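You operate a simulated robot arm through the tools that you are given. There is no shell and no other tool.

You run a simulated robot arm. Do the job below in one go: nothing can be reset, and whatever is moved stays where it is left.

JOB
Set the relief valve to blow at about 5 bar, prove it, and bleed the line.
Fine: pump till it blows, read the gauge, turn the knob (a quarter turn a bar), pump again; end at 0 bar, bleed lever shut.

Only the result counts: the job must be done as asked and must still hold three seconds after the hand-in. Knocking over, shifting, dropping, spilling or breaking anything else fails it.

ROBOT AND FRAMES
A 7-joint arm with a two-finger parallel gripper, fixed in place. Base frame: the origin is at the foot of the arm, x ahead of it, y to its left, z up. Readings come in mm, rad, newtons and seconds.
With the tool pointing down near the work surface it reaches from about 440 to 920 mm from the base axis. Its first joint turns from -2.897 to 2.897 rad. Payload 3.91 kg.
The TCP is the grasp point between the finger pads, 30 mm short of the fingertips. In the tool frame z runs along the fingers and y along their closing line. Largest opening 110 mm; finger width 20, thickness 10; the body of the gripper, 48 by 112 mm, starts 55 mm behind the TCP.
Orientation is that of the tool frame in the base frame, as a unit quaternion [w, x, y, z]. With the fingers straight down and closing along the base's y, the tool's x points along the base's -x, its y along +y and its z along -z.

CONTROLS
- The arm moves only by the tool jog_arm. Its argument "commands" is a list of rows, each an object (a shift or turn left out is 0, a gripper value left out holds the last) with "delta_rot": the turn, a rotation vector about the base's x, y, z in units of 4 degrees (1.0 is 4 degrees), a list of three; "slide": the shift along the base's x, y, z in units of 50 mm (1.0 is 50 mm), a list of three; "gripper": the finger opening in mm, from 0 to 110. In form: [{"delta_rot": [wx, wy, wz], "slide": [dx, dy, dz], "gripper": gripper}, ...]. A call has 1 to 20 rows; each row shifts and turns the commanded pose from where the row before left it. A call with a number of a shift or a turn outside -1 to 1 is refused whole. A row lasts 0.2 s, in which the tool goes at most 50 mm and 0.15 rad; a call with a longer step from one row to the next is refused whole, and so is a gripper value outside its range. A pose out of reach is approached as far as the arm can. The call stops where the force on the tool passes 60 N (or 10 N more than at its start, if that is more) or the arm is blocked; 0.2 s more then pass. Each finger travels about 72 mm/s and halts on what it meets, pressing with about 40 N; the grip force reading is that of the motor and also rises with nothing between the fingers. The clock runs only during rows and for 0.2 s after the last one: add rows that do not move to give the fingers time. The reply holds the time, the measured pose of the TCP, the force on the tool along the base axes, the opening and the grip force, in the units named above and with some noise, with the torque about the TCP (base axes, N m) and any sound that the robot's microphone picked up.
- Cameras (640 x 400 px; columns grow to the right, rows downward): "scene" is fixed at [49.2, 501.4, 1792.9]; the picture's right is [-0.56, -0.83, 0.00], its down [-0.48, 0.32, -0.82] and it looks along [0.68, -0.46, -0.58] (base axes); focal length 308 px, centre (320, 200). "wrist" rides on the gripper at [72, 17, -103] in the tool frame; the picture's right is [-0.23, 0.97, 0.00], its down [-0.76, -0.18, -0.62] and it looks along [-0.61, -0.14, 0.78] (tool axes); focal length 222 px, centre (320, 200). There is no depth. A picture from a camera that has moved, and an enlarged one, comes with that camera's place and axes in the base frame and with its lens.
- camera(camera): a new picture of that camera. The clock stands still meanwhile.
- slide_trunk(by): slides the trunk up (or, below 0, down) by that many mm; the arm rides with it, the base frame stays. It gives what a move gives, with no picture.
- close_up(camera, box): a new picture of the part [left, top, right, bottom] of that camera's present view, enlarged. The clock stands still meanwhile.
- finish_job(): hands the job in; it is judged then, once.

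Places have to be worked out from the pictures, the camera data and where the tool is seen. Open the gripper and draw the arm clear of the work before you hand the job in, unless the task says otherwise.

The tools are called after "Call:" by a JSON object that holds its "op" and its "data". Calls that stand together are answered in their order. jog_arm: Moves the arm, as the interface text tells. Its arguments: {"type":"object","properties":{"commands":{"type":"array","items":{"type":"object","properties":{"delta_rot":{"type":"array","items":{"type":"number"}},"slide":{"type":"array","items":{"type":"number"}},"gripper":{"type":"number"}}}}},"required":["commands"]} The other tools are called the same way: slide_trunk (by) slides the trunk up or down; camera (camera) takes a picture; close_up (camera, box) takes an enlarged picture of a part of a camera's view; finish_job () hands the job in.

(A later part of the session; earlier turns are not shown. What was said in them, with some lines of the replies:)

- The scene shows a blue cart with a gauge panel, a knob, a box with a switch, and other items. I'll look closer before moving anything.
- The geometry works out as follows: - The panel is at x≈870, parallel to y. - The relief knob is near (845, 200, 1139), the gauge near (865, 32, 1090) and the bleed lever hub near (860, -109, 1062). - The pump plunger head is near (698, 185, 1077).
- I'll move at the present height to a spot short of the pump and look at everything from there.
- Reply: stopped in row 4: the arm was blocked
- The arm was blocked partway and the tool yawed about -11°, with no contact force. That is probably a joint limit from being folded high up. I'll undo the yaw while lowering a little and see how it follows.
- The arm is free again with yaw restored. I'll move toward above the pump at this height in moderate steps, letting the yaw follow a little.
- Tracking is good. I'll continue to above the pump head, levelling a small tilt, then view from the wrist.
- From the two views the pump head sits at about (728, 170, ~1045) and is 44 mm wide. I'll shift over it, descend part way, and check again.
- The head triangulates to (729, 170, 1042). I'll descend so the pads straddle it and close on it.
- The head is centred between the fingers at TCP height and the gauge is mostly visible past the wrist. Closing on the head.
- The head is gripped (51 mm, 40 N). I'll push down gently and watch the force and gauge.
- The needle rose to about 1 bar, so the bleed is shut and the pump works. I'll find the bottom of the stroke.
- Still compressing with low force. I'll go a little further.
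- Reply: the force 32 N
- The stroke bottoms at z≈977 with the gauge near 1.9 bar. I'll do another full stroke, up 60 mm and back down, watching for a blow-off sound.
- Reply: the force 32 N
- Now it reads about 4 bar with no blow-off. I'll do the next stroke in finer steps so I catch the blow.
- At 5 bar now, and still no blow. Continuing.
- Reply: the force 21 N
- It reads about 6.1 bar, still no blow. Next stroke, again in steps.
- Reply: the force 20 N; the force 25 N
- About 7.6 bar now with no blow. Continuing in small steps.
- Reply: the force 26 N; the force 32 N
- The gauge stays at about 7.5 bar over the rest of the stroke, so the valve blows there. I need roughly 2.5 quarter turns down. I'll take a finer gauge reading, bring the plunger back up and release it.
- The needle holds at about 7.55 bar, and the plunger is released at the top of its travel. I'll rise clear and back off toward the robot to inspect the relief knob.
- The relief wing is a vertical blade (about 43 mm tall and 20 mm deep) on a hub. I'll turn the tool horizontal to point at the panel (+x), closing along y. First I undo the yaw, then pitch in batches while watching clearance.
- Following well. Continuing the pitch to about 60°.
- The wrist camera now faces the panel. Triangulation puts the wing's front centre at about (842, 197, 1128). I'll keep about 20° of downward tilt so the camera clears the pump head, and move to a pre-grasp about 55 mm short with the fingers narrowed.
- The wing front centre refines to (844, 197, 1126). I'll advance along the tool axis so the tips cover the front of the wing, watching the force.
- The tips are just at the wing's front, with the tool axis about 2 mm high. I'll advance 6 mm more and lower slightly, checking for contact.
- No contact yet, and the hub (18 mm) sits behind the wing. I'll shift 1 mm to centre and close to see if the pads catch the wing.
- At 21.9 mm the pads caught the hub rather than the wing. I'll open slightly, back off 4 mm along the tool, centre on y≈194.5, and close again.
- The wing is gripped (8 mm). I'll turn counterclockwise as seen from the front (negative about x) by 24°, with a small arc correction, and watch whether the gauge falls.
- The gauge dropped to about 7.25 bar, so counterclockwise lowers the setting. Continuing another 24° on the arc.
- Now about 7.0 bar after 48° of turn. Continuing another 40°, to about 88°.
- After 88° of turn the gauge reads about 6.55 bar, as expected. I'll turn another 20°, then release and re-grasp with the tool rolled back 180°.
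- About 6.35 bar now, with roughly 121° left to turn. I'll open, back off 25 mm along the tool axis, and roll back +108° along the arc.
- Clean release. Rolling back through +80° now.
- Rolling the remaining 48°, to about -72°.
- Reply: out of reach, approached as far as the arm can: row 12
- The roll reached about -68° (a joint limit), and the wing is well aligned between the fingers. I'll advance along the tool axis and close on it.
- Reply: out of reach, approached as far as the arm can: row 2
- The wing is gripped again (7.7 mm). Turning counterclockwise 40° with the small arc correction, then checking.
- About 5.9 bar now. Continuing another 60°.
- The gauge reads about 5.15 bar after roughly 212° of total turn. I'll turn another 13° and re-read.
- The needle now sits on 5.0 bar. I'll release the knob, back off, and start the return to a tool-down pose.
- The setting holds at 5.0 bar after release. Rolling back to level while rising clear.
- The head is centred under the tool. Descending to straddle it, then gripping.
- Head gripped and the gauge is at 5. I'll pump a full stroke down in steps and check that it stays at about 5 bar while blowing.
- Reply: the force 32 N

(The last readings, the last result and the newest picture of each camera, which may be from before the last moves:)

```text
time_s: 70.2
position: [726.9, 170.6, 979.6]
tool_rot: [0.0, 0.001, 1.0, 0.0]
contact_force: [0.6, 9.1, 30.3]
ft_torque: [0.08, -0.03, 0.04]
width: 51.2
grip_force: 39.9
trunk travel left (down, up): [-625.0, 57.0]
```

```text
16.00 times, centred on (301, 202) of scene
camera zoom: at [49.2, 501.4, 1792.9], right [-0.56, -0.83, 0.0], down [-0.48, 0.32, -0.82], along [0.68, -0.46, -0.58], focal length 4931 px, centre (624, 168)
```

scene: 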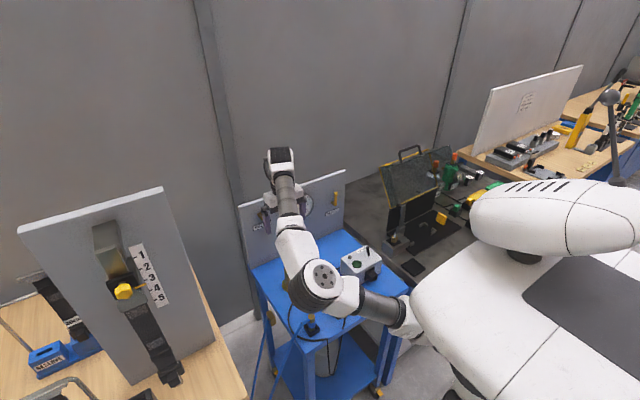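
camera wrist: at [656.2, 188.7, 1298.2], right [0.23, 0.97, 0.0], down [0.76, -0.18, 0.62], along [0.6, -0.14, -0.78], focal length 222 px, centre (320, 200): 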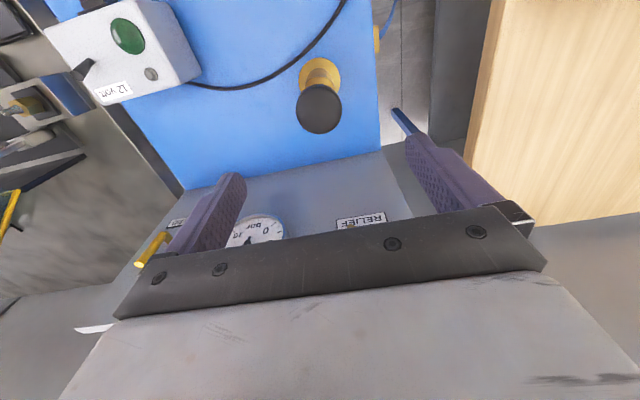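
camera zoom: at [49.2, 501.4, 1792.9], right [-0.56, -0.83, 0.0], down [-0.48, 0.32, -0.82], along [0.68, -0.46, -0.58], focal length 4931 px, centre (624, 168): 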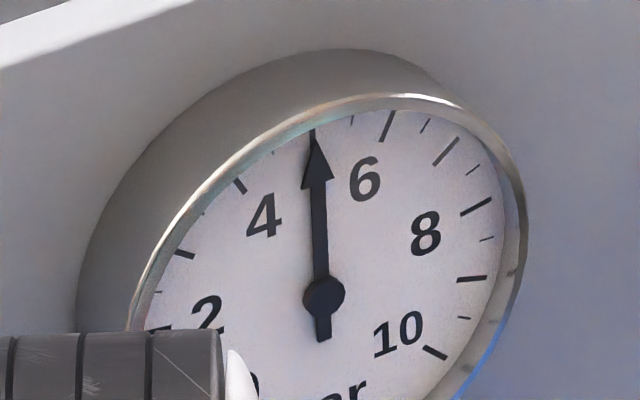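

The gauge held at 5.0 bar through the whole stroke, so it blows at 5. I'll do one more full stroke for certainty, return the plunger to the top, release, and rise.

Call:
{"op": "jog_arm", "data": {"commands": [{"slide": [0, 0, 0.3]}, {"slide": [0, 0, 0.3]}, {"slide": [0, 0, 0.3]}, {"slide": [0, 0, 0.25]}, {}, {"slide": [0, 0, -0.3]}, {"slide": [0, 0, -0.3]}, {"slide": [0, 0, -0.3]}, {"slide": [0, 0, -0.25]}, {}]}}

Call:
{"op": "close_up", "data": {"camera": "scene", "box": [283, 190, 319, 214]}}

Call:
{"op": "jog_arm", "data": {"commands": [{"slide": [0, 0, 0.3]}, {"slide": [0, 0, 0.3]}, {"slide": [0, 0, 0.3]}, {"slide": [0, 0, 0.25]}, {}, {"gripper": 110}, {"gripper": 110}, {"gripper": 110}, {"gripper": 110}, {"slide": [0, 0, 0.5]}, {"slide": [0, 0, 0.7]}, {"slide": [-0.2, 0, 0.7]}, {"slide": [-0.4, 0, 0.7]}, {"slide": [-0.6, 0, 0.5]}]}}

Call:
{"op": "camera", "data": {"camera": "wrist"}}

Call:
{"op": "close_up", "data": {"camera": "scene", "box": [316, 180, 356, 220]}}

```text
time_s: 72.4
position: [726.9, 169.7, 979.9]
tool_rot: [0.002, 0.0, 1.0, 0.001]
contact_force: [8.2, 17.2, 28.9]
ft_torque: [0.14, 0.13, 0.07]
width: 51.2
grip_force: 40.1
trunk travel left (down, up): [-625.0, 57.0]
```

```text
16.00 times, centred on (301, 202) of scene
camera zoom: at [49.2, 501.4, 1792.9], right [-0.56, -0.83, 0.0], down [-0.48, 0.32, -0.82], along [0.68, -0.46, -0.58], focal length 4931 px, centre (624, 168)
```

zoom: 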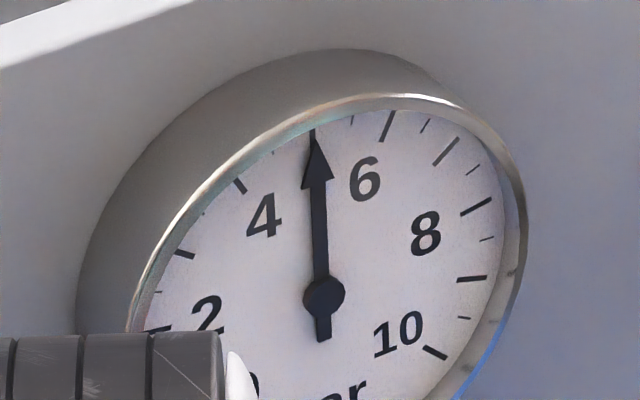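

```text
time_s: 75.4
position: [666.2, 170.0, 1191.2]
tool_rot: [-0.001, 0.001, 1.0, -0.001]
contact_force: [-0.7, 0.0, 0.5]
ft_torque: [0.01, -0.02, 0.02]
width: 110.1
grip_force: 0.0
trunk travel left (down, up): [-625.0, 57.0]
```

```text
taken
camera wrist: at [594.1, 186.3, 1295.0], right [0.23, 0.97, 0.0], down [0.76, -0.18, 0.62], along [0.6, -0.14, -0.78], focal length 222 px, centre (320, 200)
```

wrist: 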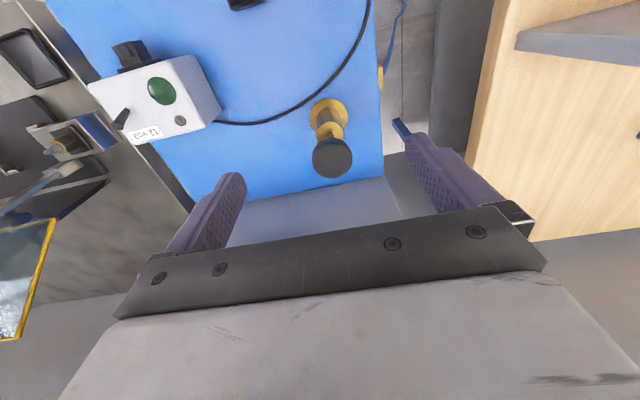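

```text
10.00 times, centred on (336, 200) of scene
camera zoom: at [49.2, 501.4, 1792.9], right [-0.56, -0.83, 0.0], down [-0.48, 0.32, -0.82], along [0.68, -0.46, -0.58], focal length 3082 px, centre (160, 200)
```

zoom: 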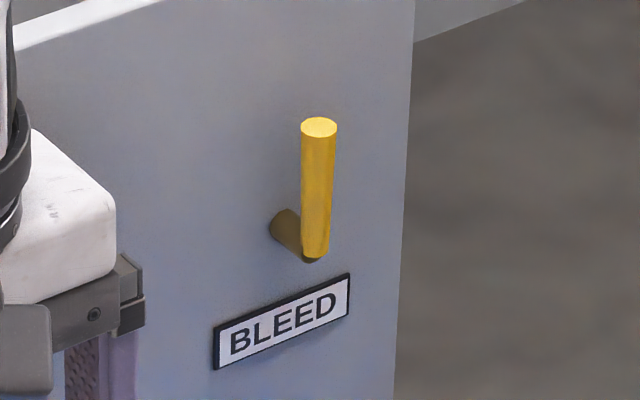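

Second stroke also held at 5.0 bar and the pump is released at the top. The bleed lever is a rod pointing up at roughly (853, -113, 1053–1113), with the panel face at x≈882. I'll move across at this height and pitch the tool forward toward it.

Call:
{"op": "jog_arm", "data": {"commands": [{"slide": [0.05, -0.8, 0]}, {"slide": [0.05, -0.8, 0]}, {"slide": [0.05, -0.8, 0]}, {"slide": [0.05, -0.8, 0]}, {"slide": [0.05, -0.8, 0]}, {"slide": [0.05, -0.8, 0]}, {"slide": [0.05, -0.86, 0]}, {}]}}

Call:
{"op": "camera", "data": {"camera": "scene"}}

Call:
{"op": "camera", "data": {"camera": "wrist"}}

```text
time_s: 77.2
position: [685.9, -115.4, 1188.4]
tool_rot: [-0.001, 0.0, 1.0, 0.0]
contact_force: [-0.4, -1.0, 0.3]
ft_torque: [0.01, -0.02, 0.01]
width: 110.0
grip_force: 0.1
trunk travel left (down, up): [-625.0, 57.0]
```

```text
taken
```

scene: 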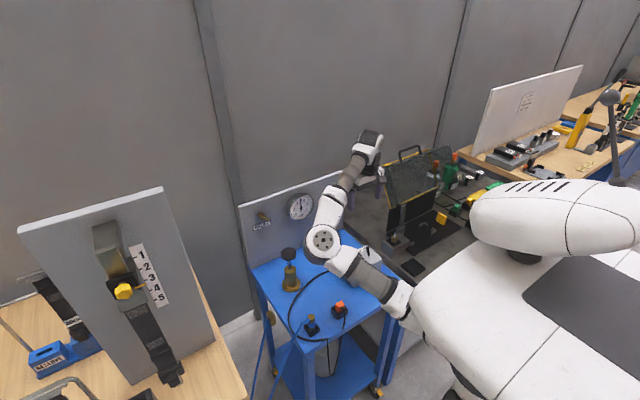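

```text
taken
camera wrist: at [614.1, -99.2, 1292.4], right [0.23, 0.97, 0.0], down [0.76, -0.18, 0.62], along [0.61, -0.14, -0.78], focal length 222 px, centre (320, 200)
```

wrist: 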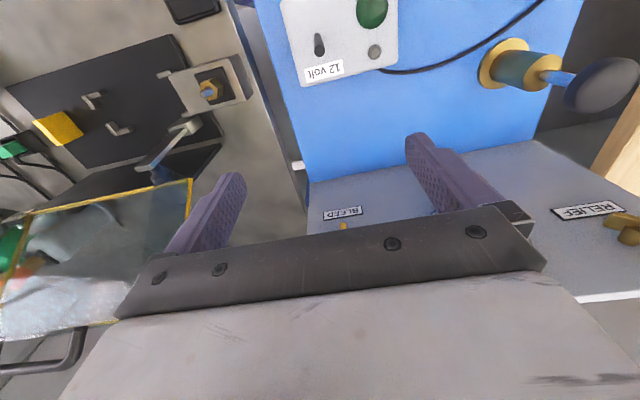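

The neighbouring fixture's hood is about 200 mm to the right, so there is room. Pitching the tool forward by 70° while staying clear of the panel.

Call:
{"op": "jog_arm", "data": {"commands": [{"delta_rot": [0, -1, 0], "gripper": 50}, {"delta_rot": [0, -1, 0]}, {"delta_rot": [0, -1, 0]}, {"delta_rot": [0, -1, 0]}, {"delta_rot": [0, -1, 0]}, {"delta_rot": [0, -1, 0]}, {"delta_rot": [0, -1, 0]}, {"delta_rot": [0, -1, 0]}, {"delta_rot": [0, -1, 0]}, {"delta_rot": [0, -1, 0]}, {"delta_rot": [0, -1, 0]}, {"delta_rot": [0, -1, 0]}, {"delta_rot": [0, -1, 0]}, {"delta_rot": [0, -1, 0]}, {"delta_rot": [0, -1, 0]}, {"delta_rot": [0, -1, 0]}, {"delta_rot": [0, -1, 0]}, {"delta_rot": [0, -0.5, 0]}]}}

Call:
{"op": "camera", "data": {"camera": "scene"}}

Call:
{"op": "camera", "data": {"camera": "wrist"}}

```text
time_s: 81.0
position: [684.2, -113.5, 1189.8]
tool_rot: [0.573, 0.002, 0.819, 0.0]
contact_force: [0.3, 0.5, 0.5]
ft_torque: [-0.01, 0.0, -0.02]
width: 50.1
grip_force: 0.1
trunk travel left (down, up): [-625.0, 57.0]
```

```text
taken
```

scene: 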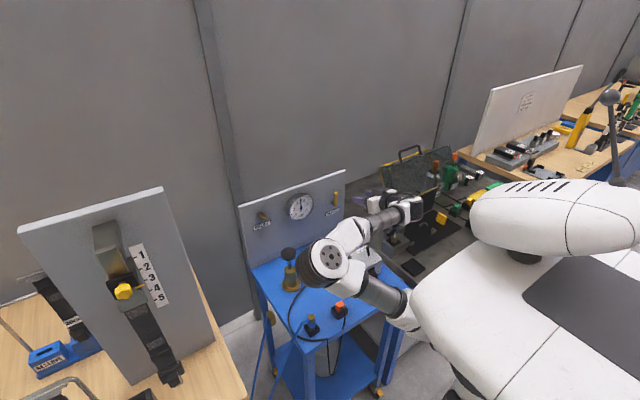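

```text
taken
camera wrist: at [563.1, -96.5, 1158.2], right [0.08, 0.97, 0.22], down [-0.32, -0.18, 0.93], along [0.94, -0.14, 0.3], focal length 222 px, centre (320, 200)
```

wrist: 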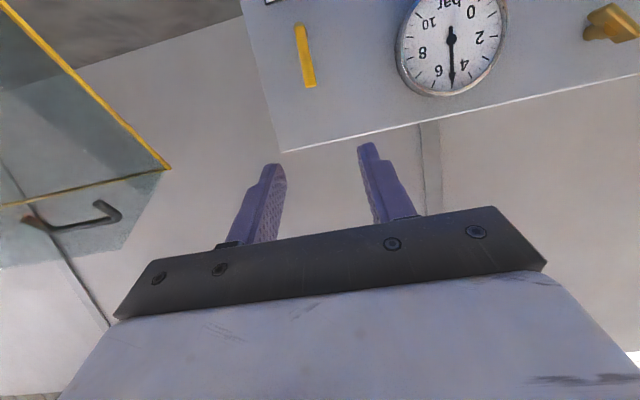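

The lever refines to y≈-119, z 1050–1113, x≈853. Moving to a pre-grasp 70 mm short of mid-lever.

Call:
{"op": "jog_arm", "data": {"commands": [{"slide": [0.5, -0.03, -0.4]}, {"slide": [0.5, -0.03, -0.4]}, {"slide": [0.5, -0.03, -0.4]}, {"slide": [0.56, -0.02, -0.42]}, {}]}}

Call:
{"op": "camera", "data": {"camera": "scene"}}

Call:
{"op": "camera", "data": {"camera": "wrist"}}

```text
time_s: 82.2
position: [789.5, -118.6, 1109.5]
tool_rot: [0.573, 0.0, 0.819, 0.001]
contact_force: [-0.1, -0.8, -0.7]
ft_torque: [0.01, 0.02, -0.02]
width: 49.9
grip_force: 0.1
trunk travel left (down, up): [-625.0, 57.0]
```

```text
taken
```

scene: 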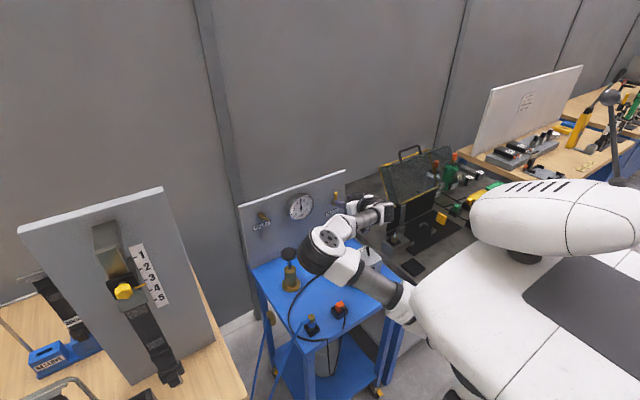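

```text
taken
camera wrist: at [667.8, -101.4, 1077.1], right [0.08, 0.97, 0.21], down [-0.32, -0.18, 0.93], along [0.94, -0.14, 0.3], focal length 222 px, centre (320, 200)
```

wrist: 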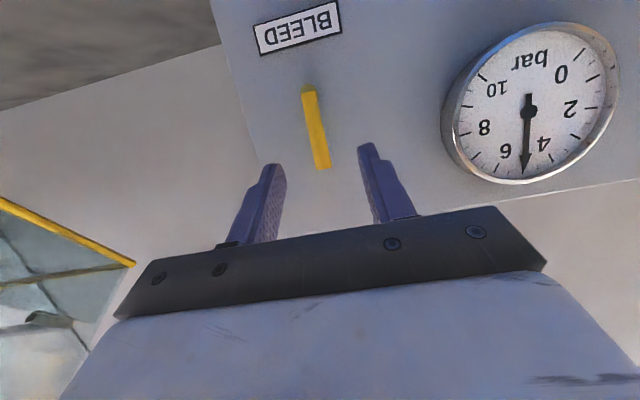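

The rod is centred at y≈-120. I'll advance 50 mm along the tool axis so the pads straddle mid-lever, checking for contact.

Call:
{"op": "jog_arm", "data": {"commands": [{"slide": [0.35, -0.015, -0.135]}, {"slide": [0.3, -0.01, -0.12]}, {"slide": [0.2, 0, -0.08]}, {"slide": [0.14, 0, -0.055]}, {}]}}

Call:
{"op": "camera", "data": {"camera": "wrist"}}

Call:
{"op": "close_up", "data": {"camera": "scene", "box": [300, 170, 380, 220]}}

```text
time_s: 83.4
position: [838.7, -121.5, 1089.4]
tool_rot: [0.573, 0.001, 0.819, 0.0]
contact_force: [1.3, -0.4, 0.4]
ft_torque: [-0.01, 0.02, -0.01]
width: 50.1
grip_force: 0.0
trunk travel left (down, up): [-625.0, 57.0]
```

```text
taken
camera wrist: at [716.6, -103.3, 1058.1], right [0.08, 0.97, 0.21], down [-0.32, -0.18, 0.93], along [0.94, -0.14, 0.3], focal length 222 px, centre (320, 200)
```

wrist: 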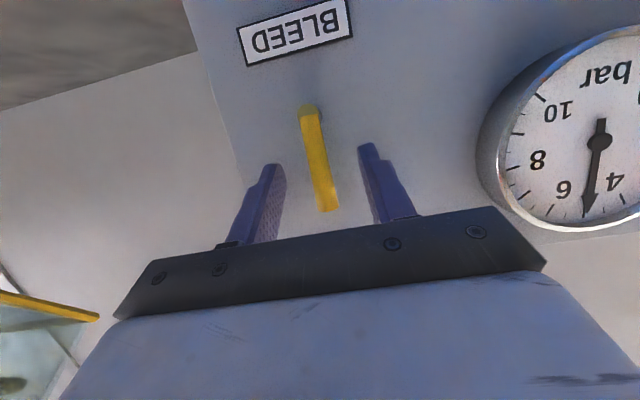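

```text
8.00 times, centred on (340, 195) of scene
camera zoom: at [49.2, 501.4, 1792.9], right [-0.56, -0.83, 0.0], down [-0.48, 0.32, -0.82], along [0.68, -0.46, -0.58], focal length 2466 px, centre (160, 240)
```

zoom: 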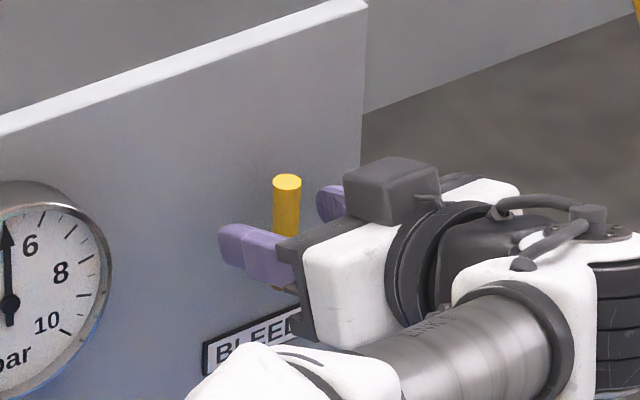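

The pads straddle the lever. Closing on it.

Call:
{"op": "jog_arm", "data": {"commands": [{"gripper": 5}, {"gripper": 5}, {"gripper": 5}, {"gripper": 5}]}}

Call:
{"op": "close_up", "data": {"camera": "wrist", "box": [220, 90, 420, 215]}}

```text
time_s: 84.4
position: [838.0, -119.8, 1089.0]
tool_rot: [0.573, 0.001, 0.82, 0.0]
contact_force: [-0.1, 0.0, -0.4]
ft_torque: [-0.04, 0.05, -0.01]
width: 13.2
grip_force: 39.9
trunk travel left (down, up): [-625.0, 57.0]
```

```text
3.20 times, centred on (320, 152) of wrist
camera zoom: at [716.5, -103.2, 1058.1], right [0.08, 0.97, 0.21], down [-0.32, -0.18, 0.93], along [0.94, -0.14, 0.3], focal length 711 px, centre (320, 352)
```

zoom: 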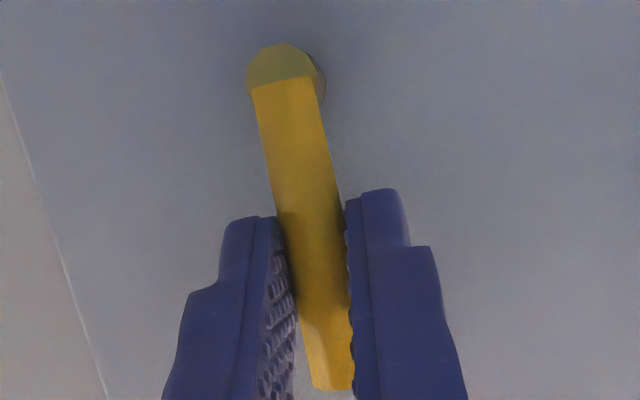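

Lever gripped (13.2 mm). I'll try a small counterclockwise turn of 8° about its pivot (y≈-120, z≈1054), watching force and gauge.

Call:
{"op": "jog_arm", "data": {"commands": [{"delta_rot": [-1, 0, 0], "slide": [0, 0.0488, -0.0017]}, {"delta_rot": [-1, 0, 0], "slide": [0, 0.0486, -0.005]}, {}]}}

Call:
{"op": "close_up", "data": {"camera": "scene", "box": [280, 180, 360, 230]}}

Call:
{"op": "close_up", "data": {"camera": "wrist", "box": [220, 90, 420, 215]}}

```text
time_s: 85.2
position: [839.0, -114.5, 1089.8]
tool_rot: [0.572, -0.04, 0.817, -0.056]
contact_force: [4.9, 4.5, 4.3]
ft_torque: [0.17, 0.17, 0.08]
width: 12.9
grip_force: 39.9
trunk travel left (down, up): [-625.0, 57.0]
```

```text
8.00 times, centred on (320, 205) of scene
camera zoom: at [49.2, 501.4, 1792.9], right [-0.56, -0.83, 0.0], down [-0.48, 0.32, -0.82], along [0.68, -0.46, -0.58], focal length 2466 px, centre (320, 160)
```

zoom: 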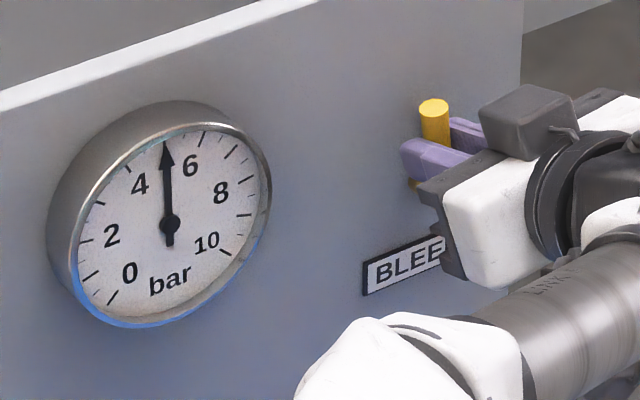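

```text
3.20 times, centred on (320, 152) of wrist
camera zoom: at [716.5, -102.7, 1055.5], right [0.08, 0.99, 0.08], down [-0.32, -0.05, 0.94], along [0.94, -0.1, 0.32], focal length 711 px, centre (320, 352)
```

zoom: 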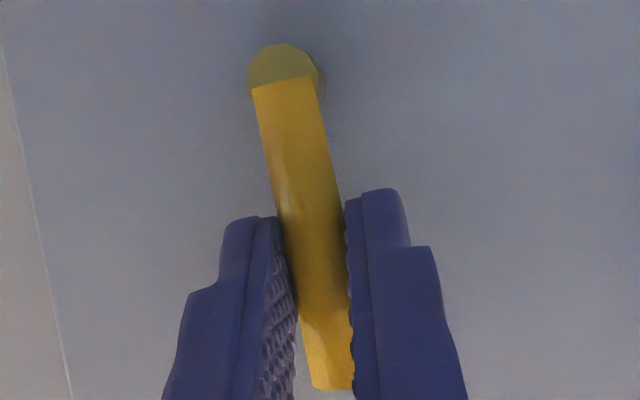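

The lever moves freely that way with low force, and the gauge is unchanged so far. Continuing counterclockwise to 32°.

Call:
{"op": "jog_arm", "data": {"commands": [{"delta_rot": [-1, 0, 0], "slide": [0, 0.0482, -0.0086]}, {"delta_rot": [-1, 0, 0], "slide": [0, 0.0474, -0.0118]}, {"delta_rot": [-1, 0, 0], "slide": [0, 0.0464, -0.015]}, {"delta_rot": [-1, 0, 0], "slide": [0, 0.0454, -0.0184]}, {"delta_rot": [-1, 0, 0], "slide": [0, 0.0438, -0.0214]}, {"delta_rot": [-1, 0, 0], "slide": [0, 0.0424, -0.0244]}, {}]}}

Call:
{"op": "close_up", "data": {"camera": "scene", "box": [280, 180, 360, 230]}}

Call:
{"op": "close_up", "data": {"camera": "wrist", "box": [220, 90, 420, 215]}}

```text
time_s: 86.8
position: [838.8, -97.7, 1085.0]
tool_rot: [0.551, -0.161, 0.787, -0.224]
contact_force: [-0.3, 27.3, 2.7]
ft_torque: [0.87, 0.17, 0.38]
width: 12.9
grip_force: 40.1
trunk travel left (down, up): [-625.0, 57.0]
```

```text
8.00 times, centred on (320, 205) of scene
camera zoom: at [49.2, 501.4, 1792.9], right [-0.56, -0.83, 0.0], down [-0.48, 0.32, -0.82], along [0.68, -0.46, -0.58], focal length 2466 px, centre (320, 160)
```

zoom: 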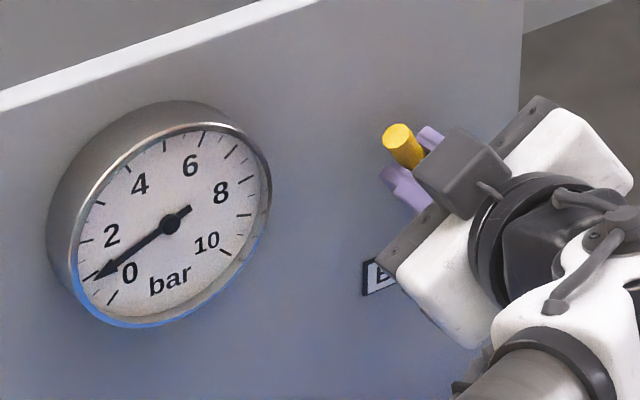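

```text
3.20 times, centred on (320, 152) of wrist
camera zoom: at [716.5, -102.7, 1048.0], right [0.07, 0.94, -0.34], down [-0.33, 0.34, 0.88], along [0.94, 0.04, 0.33], focal length 711 px, centre (320, 352)
```

zoom: 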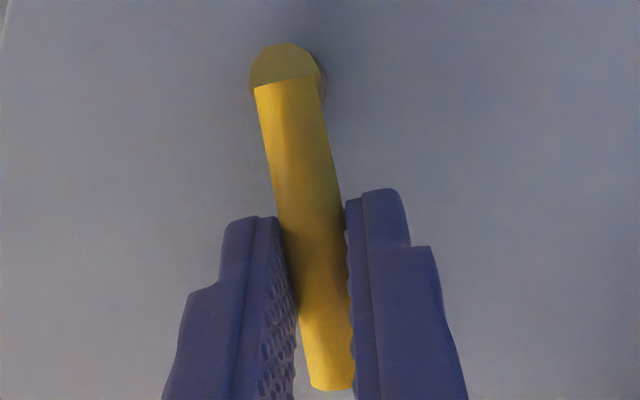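

The line is bleeding, with the gauge near 1 bar and falling. I'll ease the side force by shifting y +2.5 mm and wait for it to reach zero.

Call:
{"op": "jog_arm", "data": {"commands": [{"slide": [0, 0.05, -0.02]}, {}, {}, {}, {}, {}, {}, {}, {}, {}]}}

Call:
{"op": "close_up", "data": {"camera": "scene", "box": [283, 190, 319, 214]}}

```text
time_s: 89.0
position: [838.3, -98.4, 1083.8]
tool_rot: [0.551, -0.157, 0.788, -0.227]
contact_force: [12.3, 13.0, 13.2]
ft_torque: [0.2, -0.25, 0.25]
width: 13.0
grip_force: 39.9
trunk travel left (down, up): [-625.0, 57.0]
```

```text
16.00 times, centred on (301, 202) of scene
camera zoom: at [49.2, 501.4, 1792.9], right [-0.56, -0.83, 0.0], down [-0.48, 0.32, -0.82], along [0.68, -0.46, -0.58], focal length 4931 px, centre (624, 168)
```

zoom: 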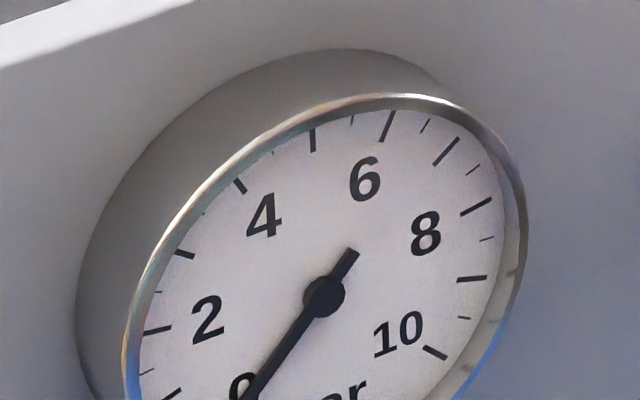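

The needle appears to be at zero. I'll wait a bit longer and compare the full dial with the initial picture.

Call:
{"op": "jog_arm", "data": {"commands": [{}, {}, {}, {}, {}, {}, {}, {}, {}, {}, {}, {}, {}, {}, {}]}}

Call:
{"op": "close_up", "data": {"camera": "scene", "box": [280, 180, 320, 230]}}

```text
time_s: 92.2
position: [838.0, -98.5, 1083.5]
tool_rot: [0.551, -0.159, 0.788, -0.225]
contact_force: [13.3, 12.6, 15.1]
ft_torque: [0.04, -0.41, 0.33]
width: 12.8
grip_force: 40.0
trunk travel left (down, up): [-625.0, 57.0]
```

```text
8.00 times, centred on (300, 205) of scene
camera zoom: at [49.2, 501.4, 1792.9], right [-0.56, -0.83, 0.0], down [-0.48, 0.32, -0.82], along [0.68, -0.46, -0.58], focal length 2466 px, centre (480, 160)
```

zoom: 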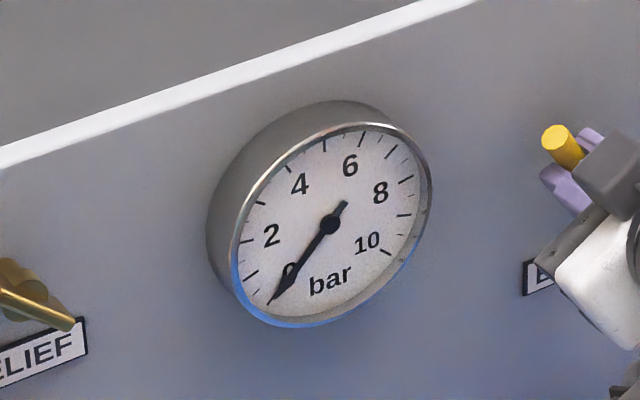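

Zero bar, matching the initial needle position. Now I'll turn the lever back to vertical by reversing the arc.

Call:
{"op": "jog_arm", "data": {"commands": [{"delta_rot": [1, 0, 0], "slide": [0, -0.0486, 0.0269]}, {"delta_rot": [1, 0, 0], "slide": [0, -0.05, 0.0239]}, {"delta_rot": [1, 0, 0], "slide": [0, -0.0516, 0.0209]}, {"delta_rot": [1, 0, 0], "slide": [0, -0.0526, 0.0175]}, {"delta_rot": [1, 0, 0], "slide": [0, -0.0536, 0.0143]}, {"delta_rot": [1, 0, 0], "slide": [0, -0.0544, 0.0111]}, {"delta_rot": [1, 0, 0], "slide": [0, -0.0548, 0.0075]}, {"delta_rot": [1, 0, 0], "slide": [0, -0.055, 0.0042]}, {}, {}]}}

Call:
{"op": "close_up", "data": {"camera": "scene", "box": [316, 180, 356, 220]}}

Call:
{"op": "close_up", "data": {"camera": "wrist", "box": [220, 90, 420, 215]}}

```text
time_s: 94.4
position: [838.2, -118.6, 1090.0]
tool_rot: [0.573, 0.0, 0.819, 0.0]
contact_force: [4.5, 8.0, 11.1]
ft_torque: [0.1, -0.89, 0.15]
width: 13.0
grip_force: 40.4
trunk travel left (down, up): [-625.0, 57.0]
```

```text
10.00 times, centred on (336, 200) of scene
camera zoom: at [49.2, 501.4, 1792.9], right [-0.56, -0.83, 0.0], down [-0.48, 0.32, -0.82], along [0.68, -0.46, -0.58], focal length 3082 px, centre (160, 200)
```

zoom: 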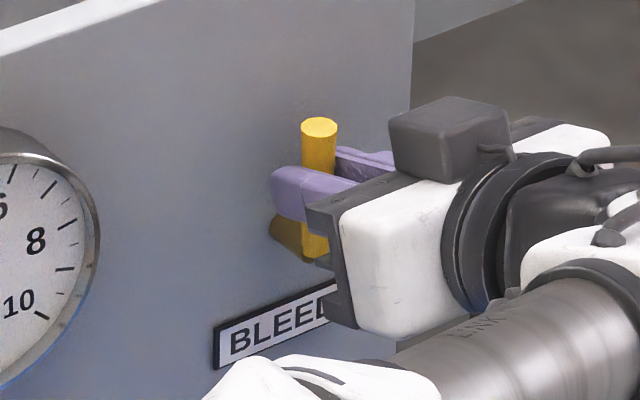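

```text
3.20 times, centred on (320, 152) of wrist
camera zoom: at [716.2, -103.3, 1057.8], right [0.08, 0.97, 0.21], down [-0.32, -0.18, 0.93], along [0.94, -0.14, 0.3], focal length 711 px, centre (320, 352)
```

zoom: 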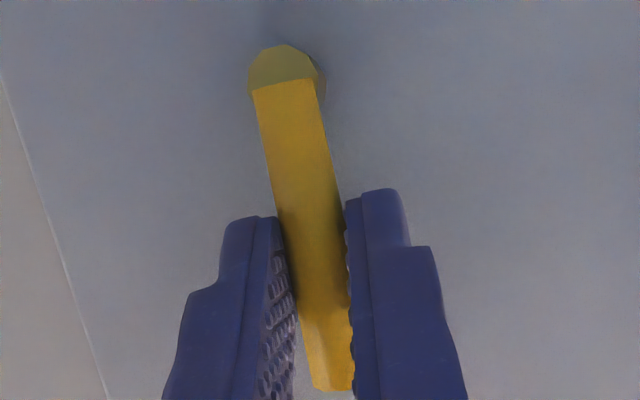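

The lever is back upright, with its tip where it was at first. I'll nudge it 1° more toward shut to seat it, then open and back away along the tool axis.

Call:
{"op": "jog_arm", "data": {"commands": [{"delta_rot": [0.25, 0, 0], "slide": [0, -0.02, 0]}, {}]}}

Call:
{"op": "jog_arm", "data": {"commands": [{"gripper": 50}, {"gripper": 50}, {"gripper": 50}, {"slide": [-0.3, 0, 0.11]}, {"slide": [-0.5, 0, 0.18]}, {"slide": [-0.6, 0, 0.3]}, {"slide": [-0.6, 0, 0.5]}, {"slide": [-0.5, 0, 0.5]}]}}

Call:
{"op": "close_up", "data": {"camera": "scene", "box": [316, 180, 356, 220]}}

Call:
{"op": "camera", "data": {"camera": "wrist"}}

Call:
{"op": "camera", "data": {"camera": "scene"}}

```text
time_s: 95.0
position: [838.9, -120.5, 1090.5]
tool_rot: [0.573, 0.005, 0.82, 0.007]
contact_force: [2.6, 9.8, 11.5]
ft_torque: [-0.39, 0.07, 0.19]
width: 12.9
grip_force: 40.2
trunk travel left (down, up): [-625.0, 57.0]
```

```text
time_s: 96.8
position: [712.7, -121.6, 1169.8]
tool_rot: [0.573, 0.005, 0.82, 0.009]
contact_force: [0.5, -1.1, 0.6]
ft_torque: [0.0, -0.01, -0.04]
width: 50.2
grip_force: 0.2
trunk travel left (down, up): [-625.0, 57.0]
```

```text
10.00 times, centred on (336, 200) of scene
camera zoom: at [49.2, 501.4, 1792.9], right [-0.56, -0.83, 0.0], down [-0.48, 0.32, -0.82], along [0.68, -0.46, -0.58], focal length 3082 px, centre (160, 200)
```

zoom: 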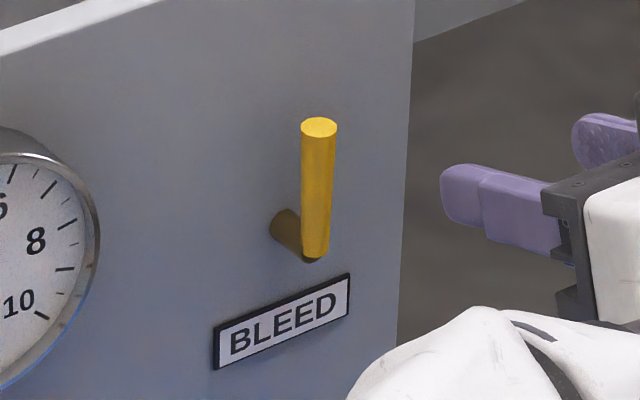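

```text
taken
camera wrist: at [590.2, -103.2, 1137.3], right [0.08, 0.97, 0.23], down [-0.32, -0.2, 0.93], along [0.94, -0.15, 0.3], focal length 222 px, centre (320, 200)
```

wrist: 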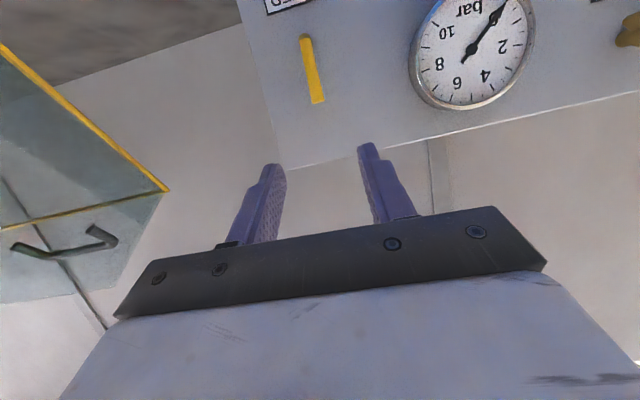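

```text
taken
```

scene: 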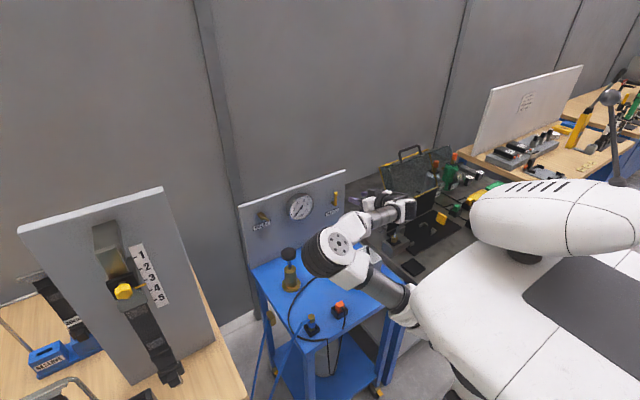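

The lever is exactly as in the initial picture and the needle reads 0. I'll draw the arm further back and check the gauge once more after a few seconds.

Call:
{"op": "jog_arm", "data": {"commands": [{"slide": [-0.4, 0, 0.4], "gripper": 110}, {"slide": [-0.4, 0, 0.3]}, {}, {}, {}, {}, {}, {}, {}, {}, {}, {}, {}, {}, {}]}}

Call:
{"op": "close_up", "data": {"camera": "scene", "box": [240, 170, 360, 245]}}

Call:
{"op": "close_up", "data": {"camera": "scene", "box": [280, 180, 320, 230]}}

```text
time_s: 100.0
position: [673.7, -122.3, 1204.5]
tool_rot: [0.572, 0.005, 0.82, 0.009]
contact_force: [-0.9, -0.4, 0.0]
ft_torque: [0.04, 0.0, -0.02]
width: 109.6
grip_force: 0.2
trunk travel left (down, up): [-625.0, 57.0]
```

```text
5.33 times, centred on (300, 208) of scene
camera zoom: at [49.2, 501.4, 1792.9], right [-0.56, -0.83, 0.0], down [-0.48, 0.32, -0.82], along [0.68, -0.46, -0.58], focal length 1644 px, centre (427, 160)
```

zoom: 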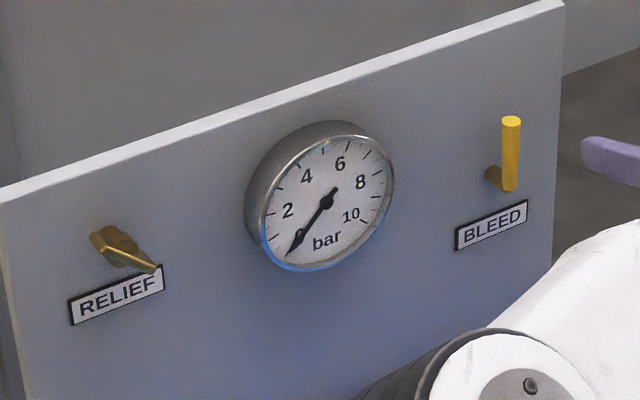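

```text
8.00 times, centred on (300, 205) of scene
camera zoom: at [49.2, 501.4, 1792.9], right [-0.56, -0.83, 0.0], down [-0.48, 0.32, -0.82], along [0.68, -0.46, -0.58], focal length 2466 px, centre (480, 160)
```

zoom: 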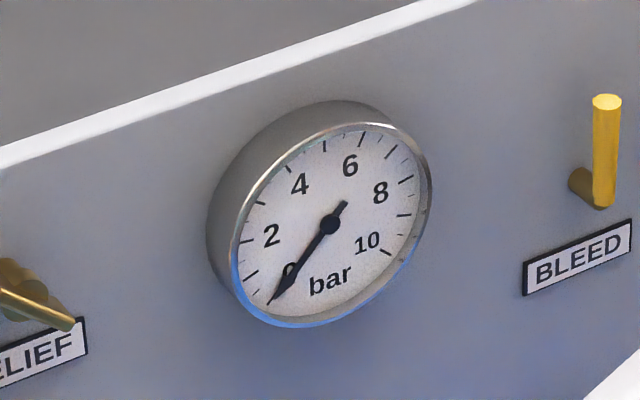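

The gauge reads 0 and the bleed lever is shut. The relief valve was proven to blow at 5 bar, and the gripper is open with the arm clear of the work. Handing in.

Call:
{"op": "finish_job", "data": {}}

```text
The job is handed in.
```

The relief valve now blows at about 5.0 bar, the line is bled to 0 bar, and the bleed lever is shut. The job is handed in; no verdict came back with the hand-in.

- **First blow:** the gauge stopped rising at about 7.5 bar, so that was the old setting.
- **Adjustment:** I turned the relief knob counterclockwise by about 225°, until the needle sat on 5.
- **Proof:** I then pumped two full strokes, and the gauge held at 5.0 bar through both. The microphone never reported a blow-off sound, so both blow points are read from the gauge holding steady.
- **Bleed:** I opened the lever about 32°, waited for 0 bar, and turned it back upright, where it was at the start. The gauge still read 0 about five seconds later.

Nothing else was knocked or moved as far as the pictures show. The plunger was left at the top of its stroke, and the arm is clear with the gripper open.
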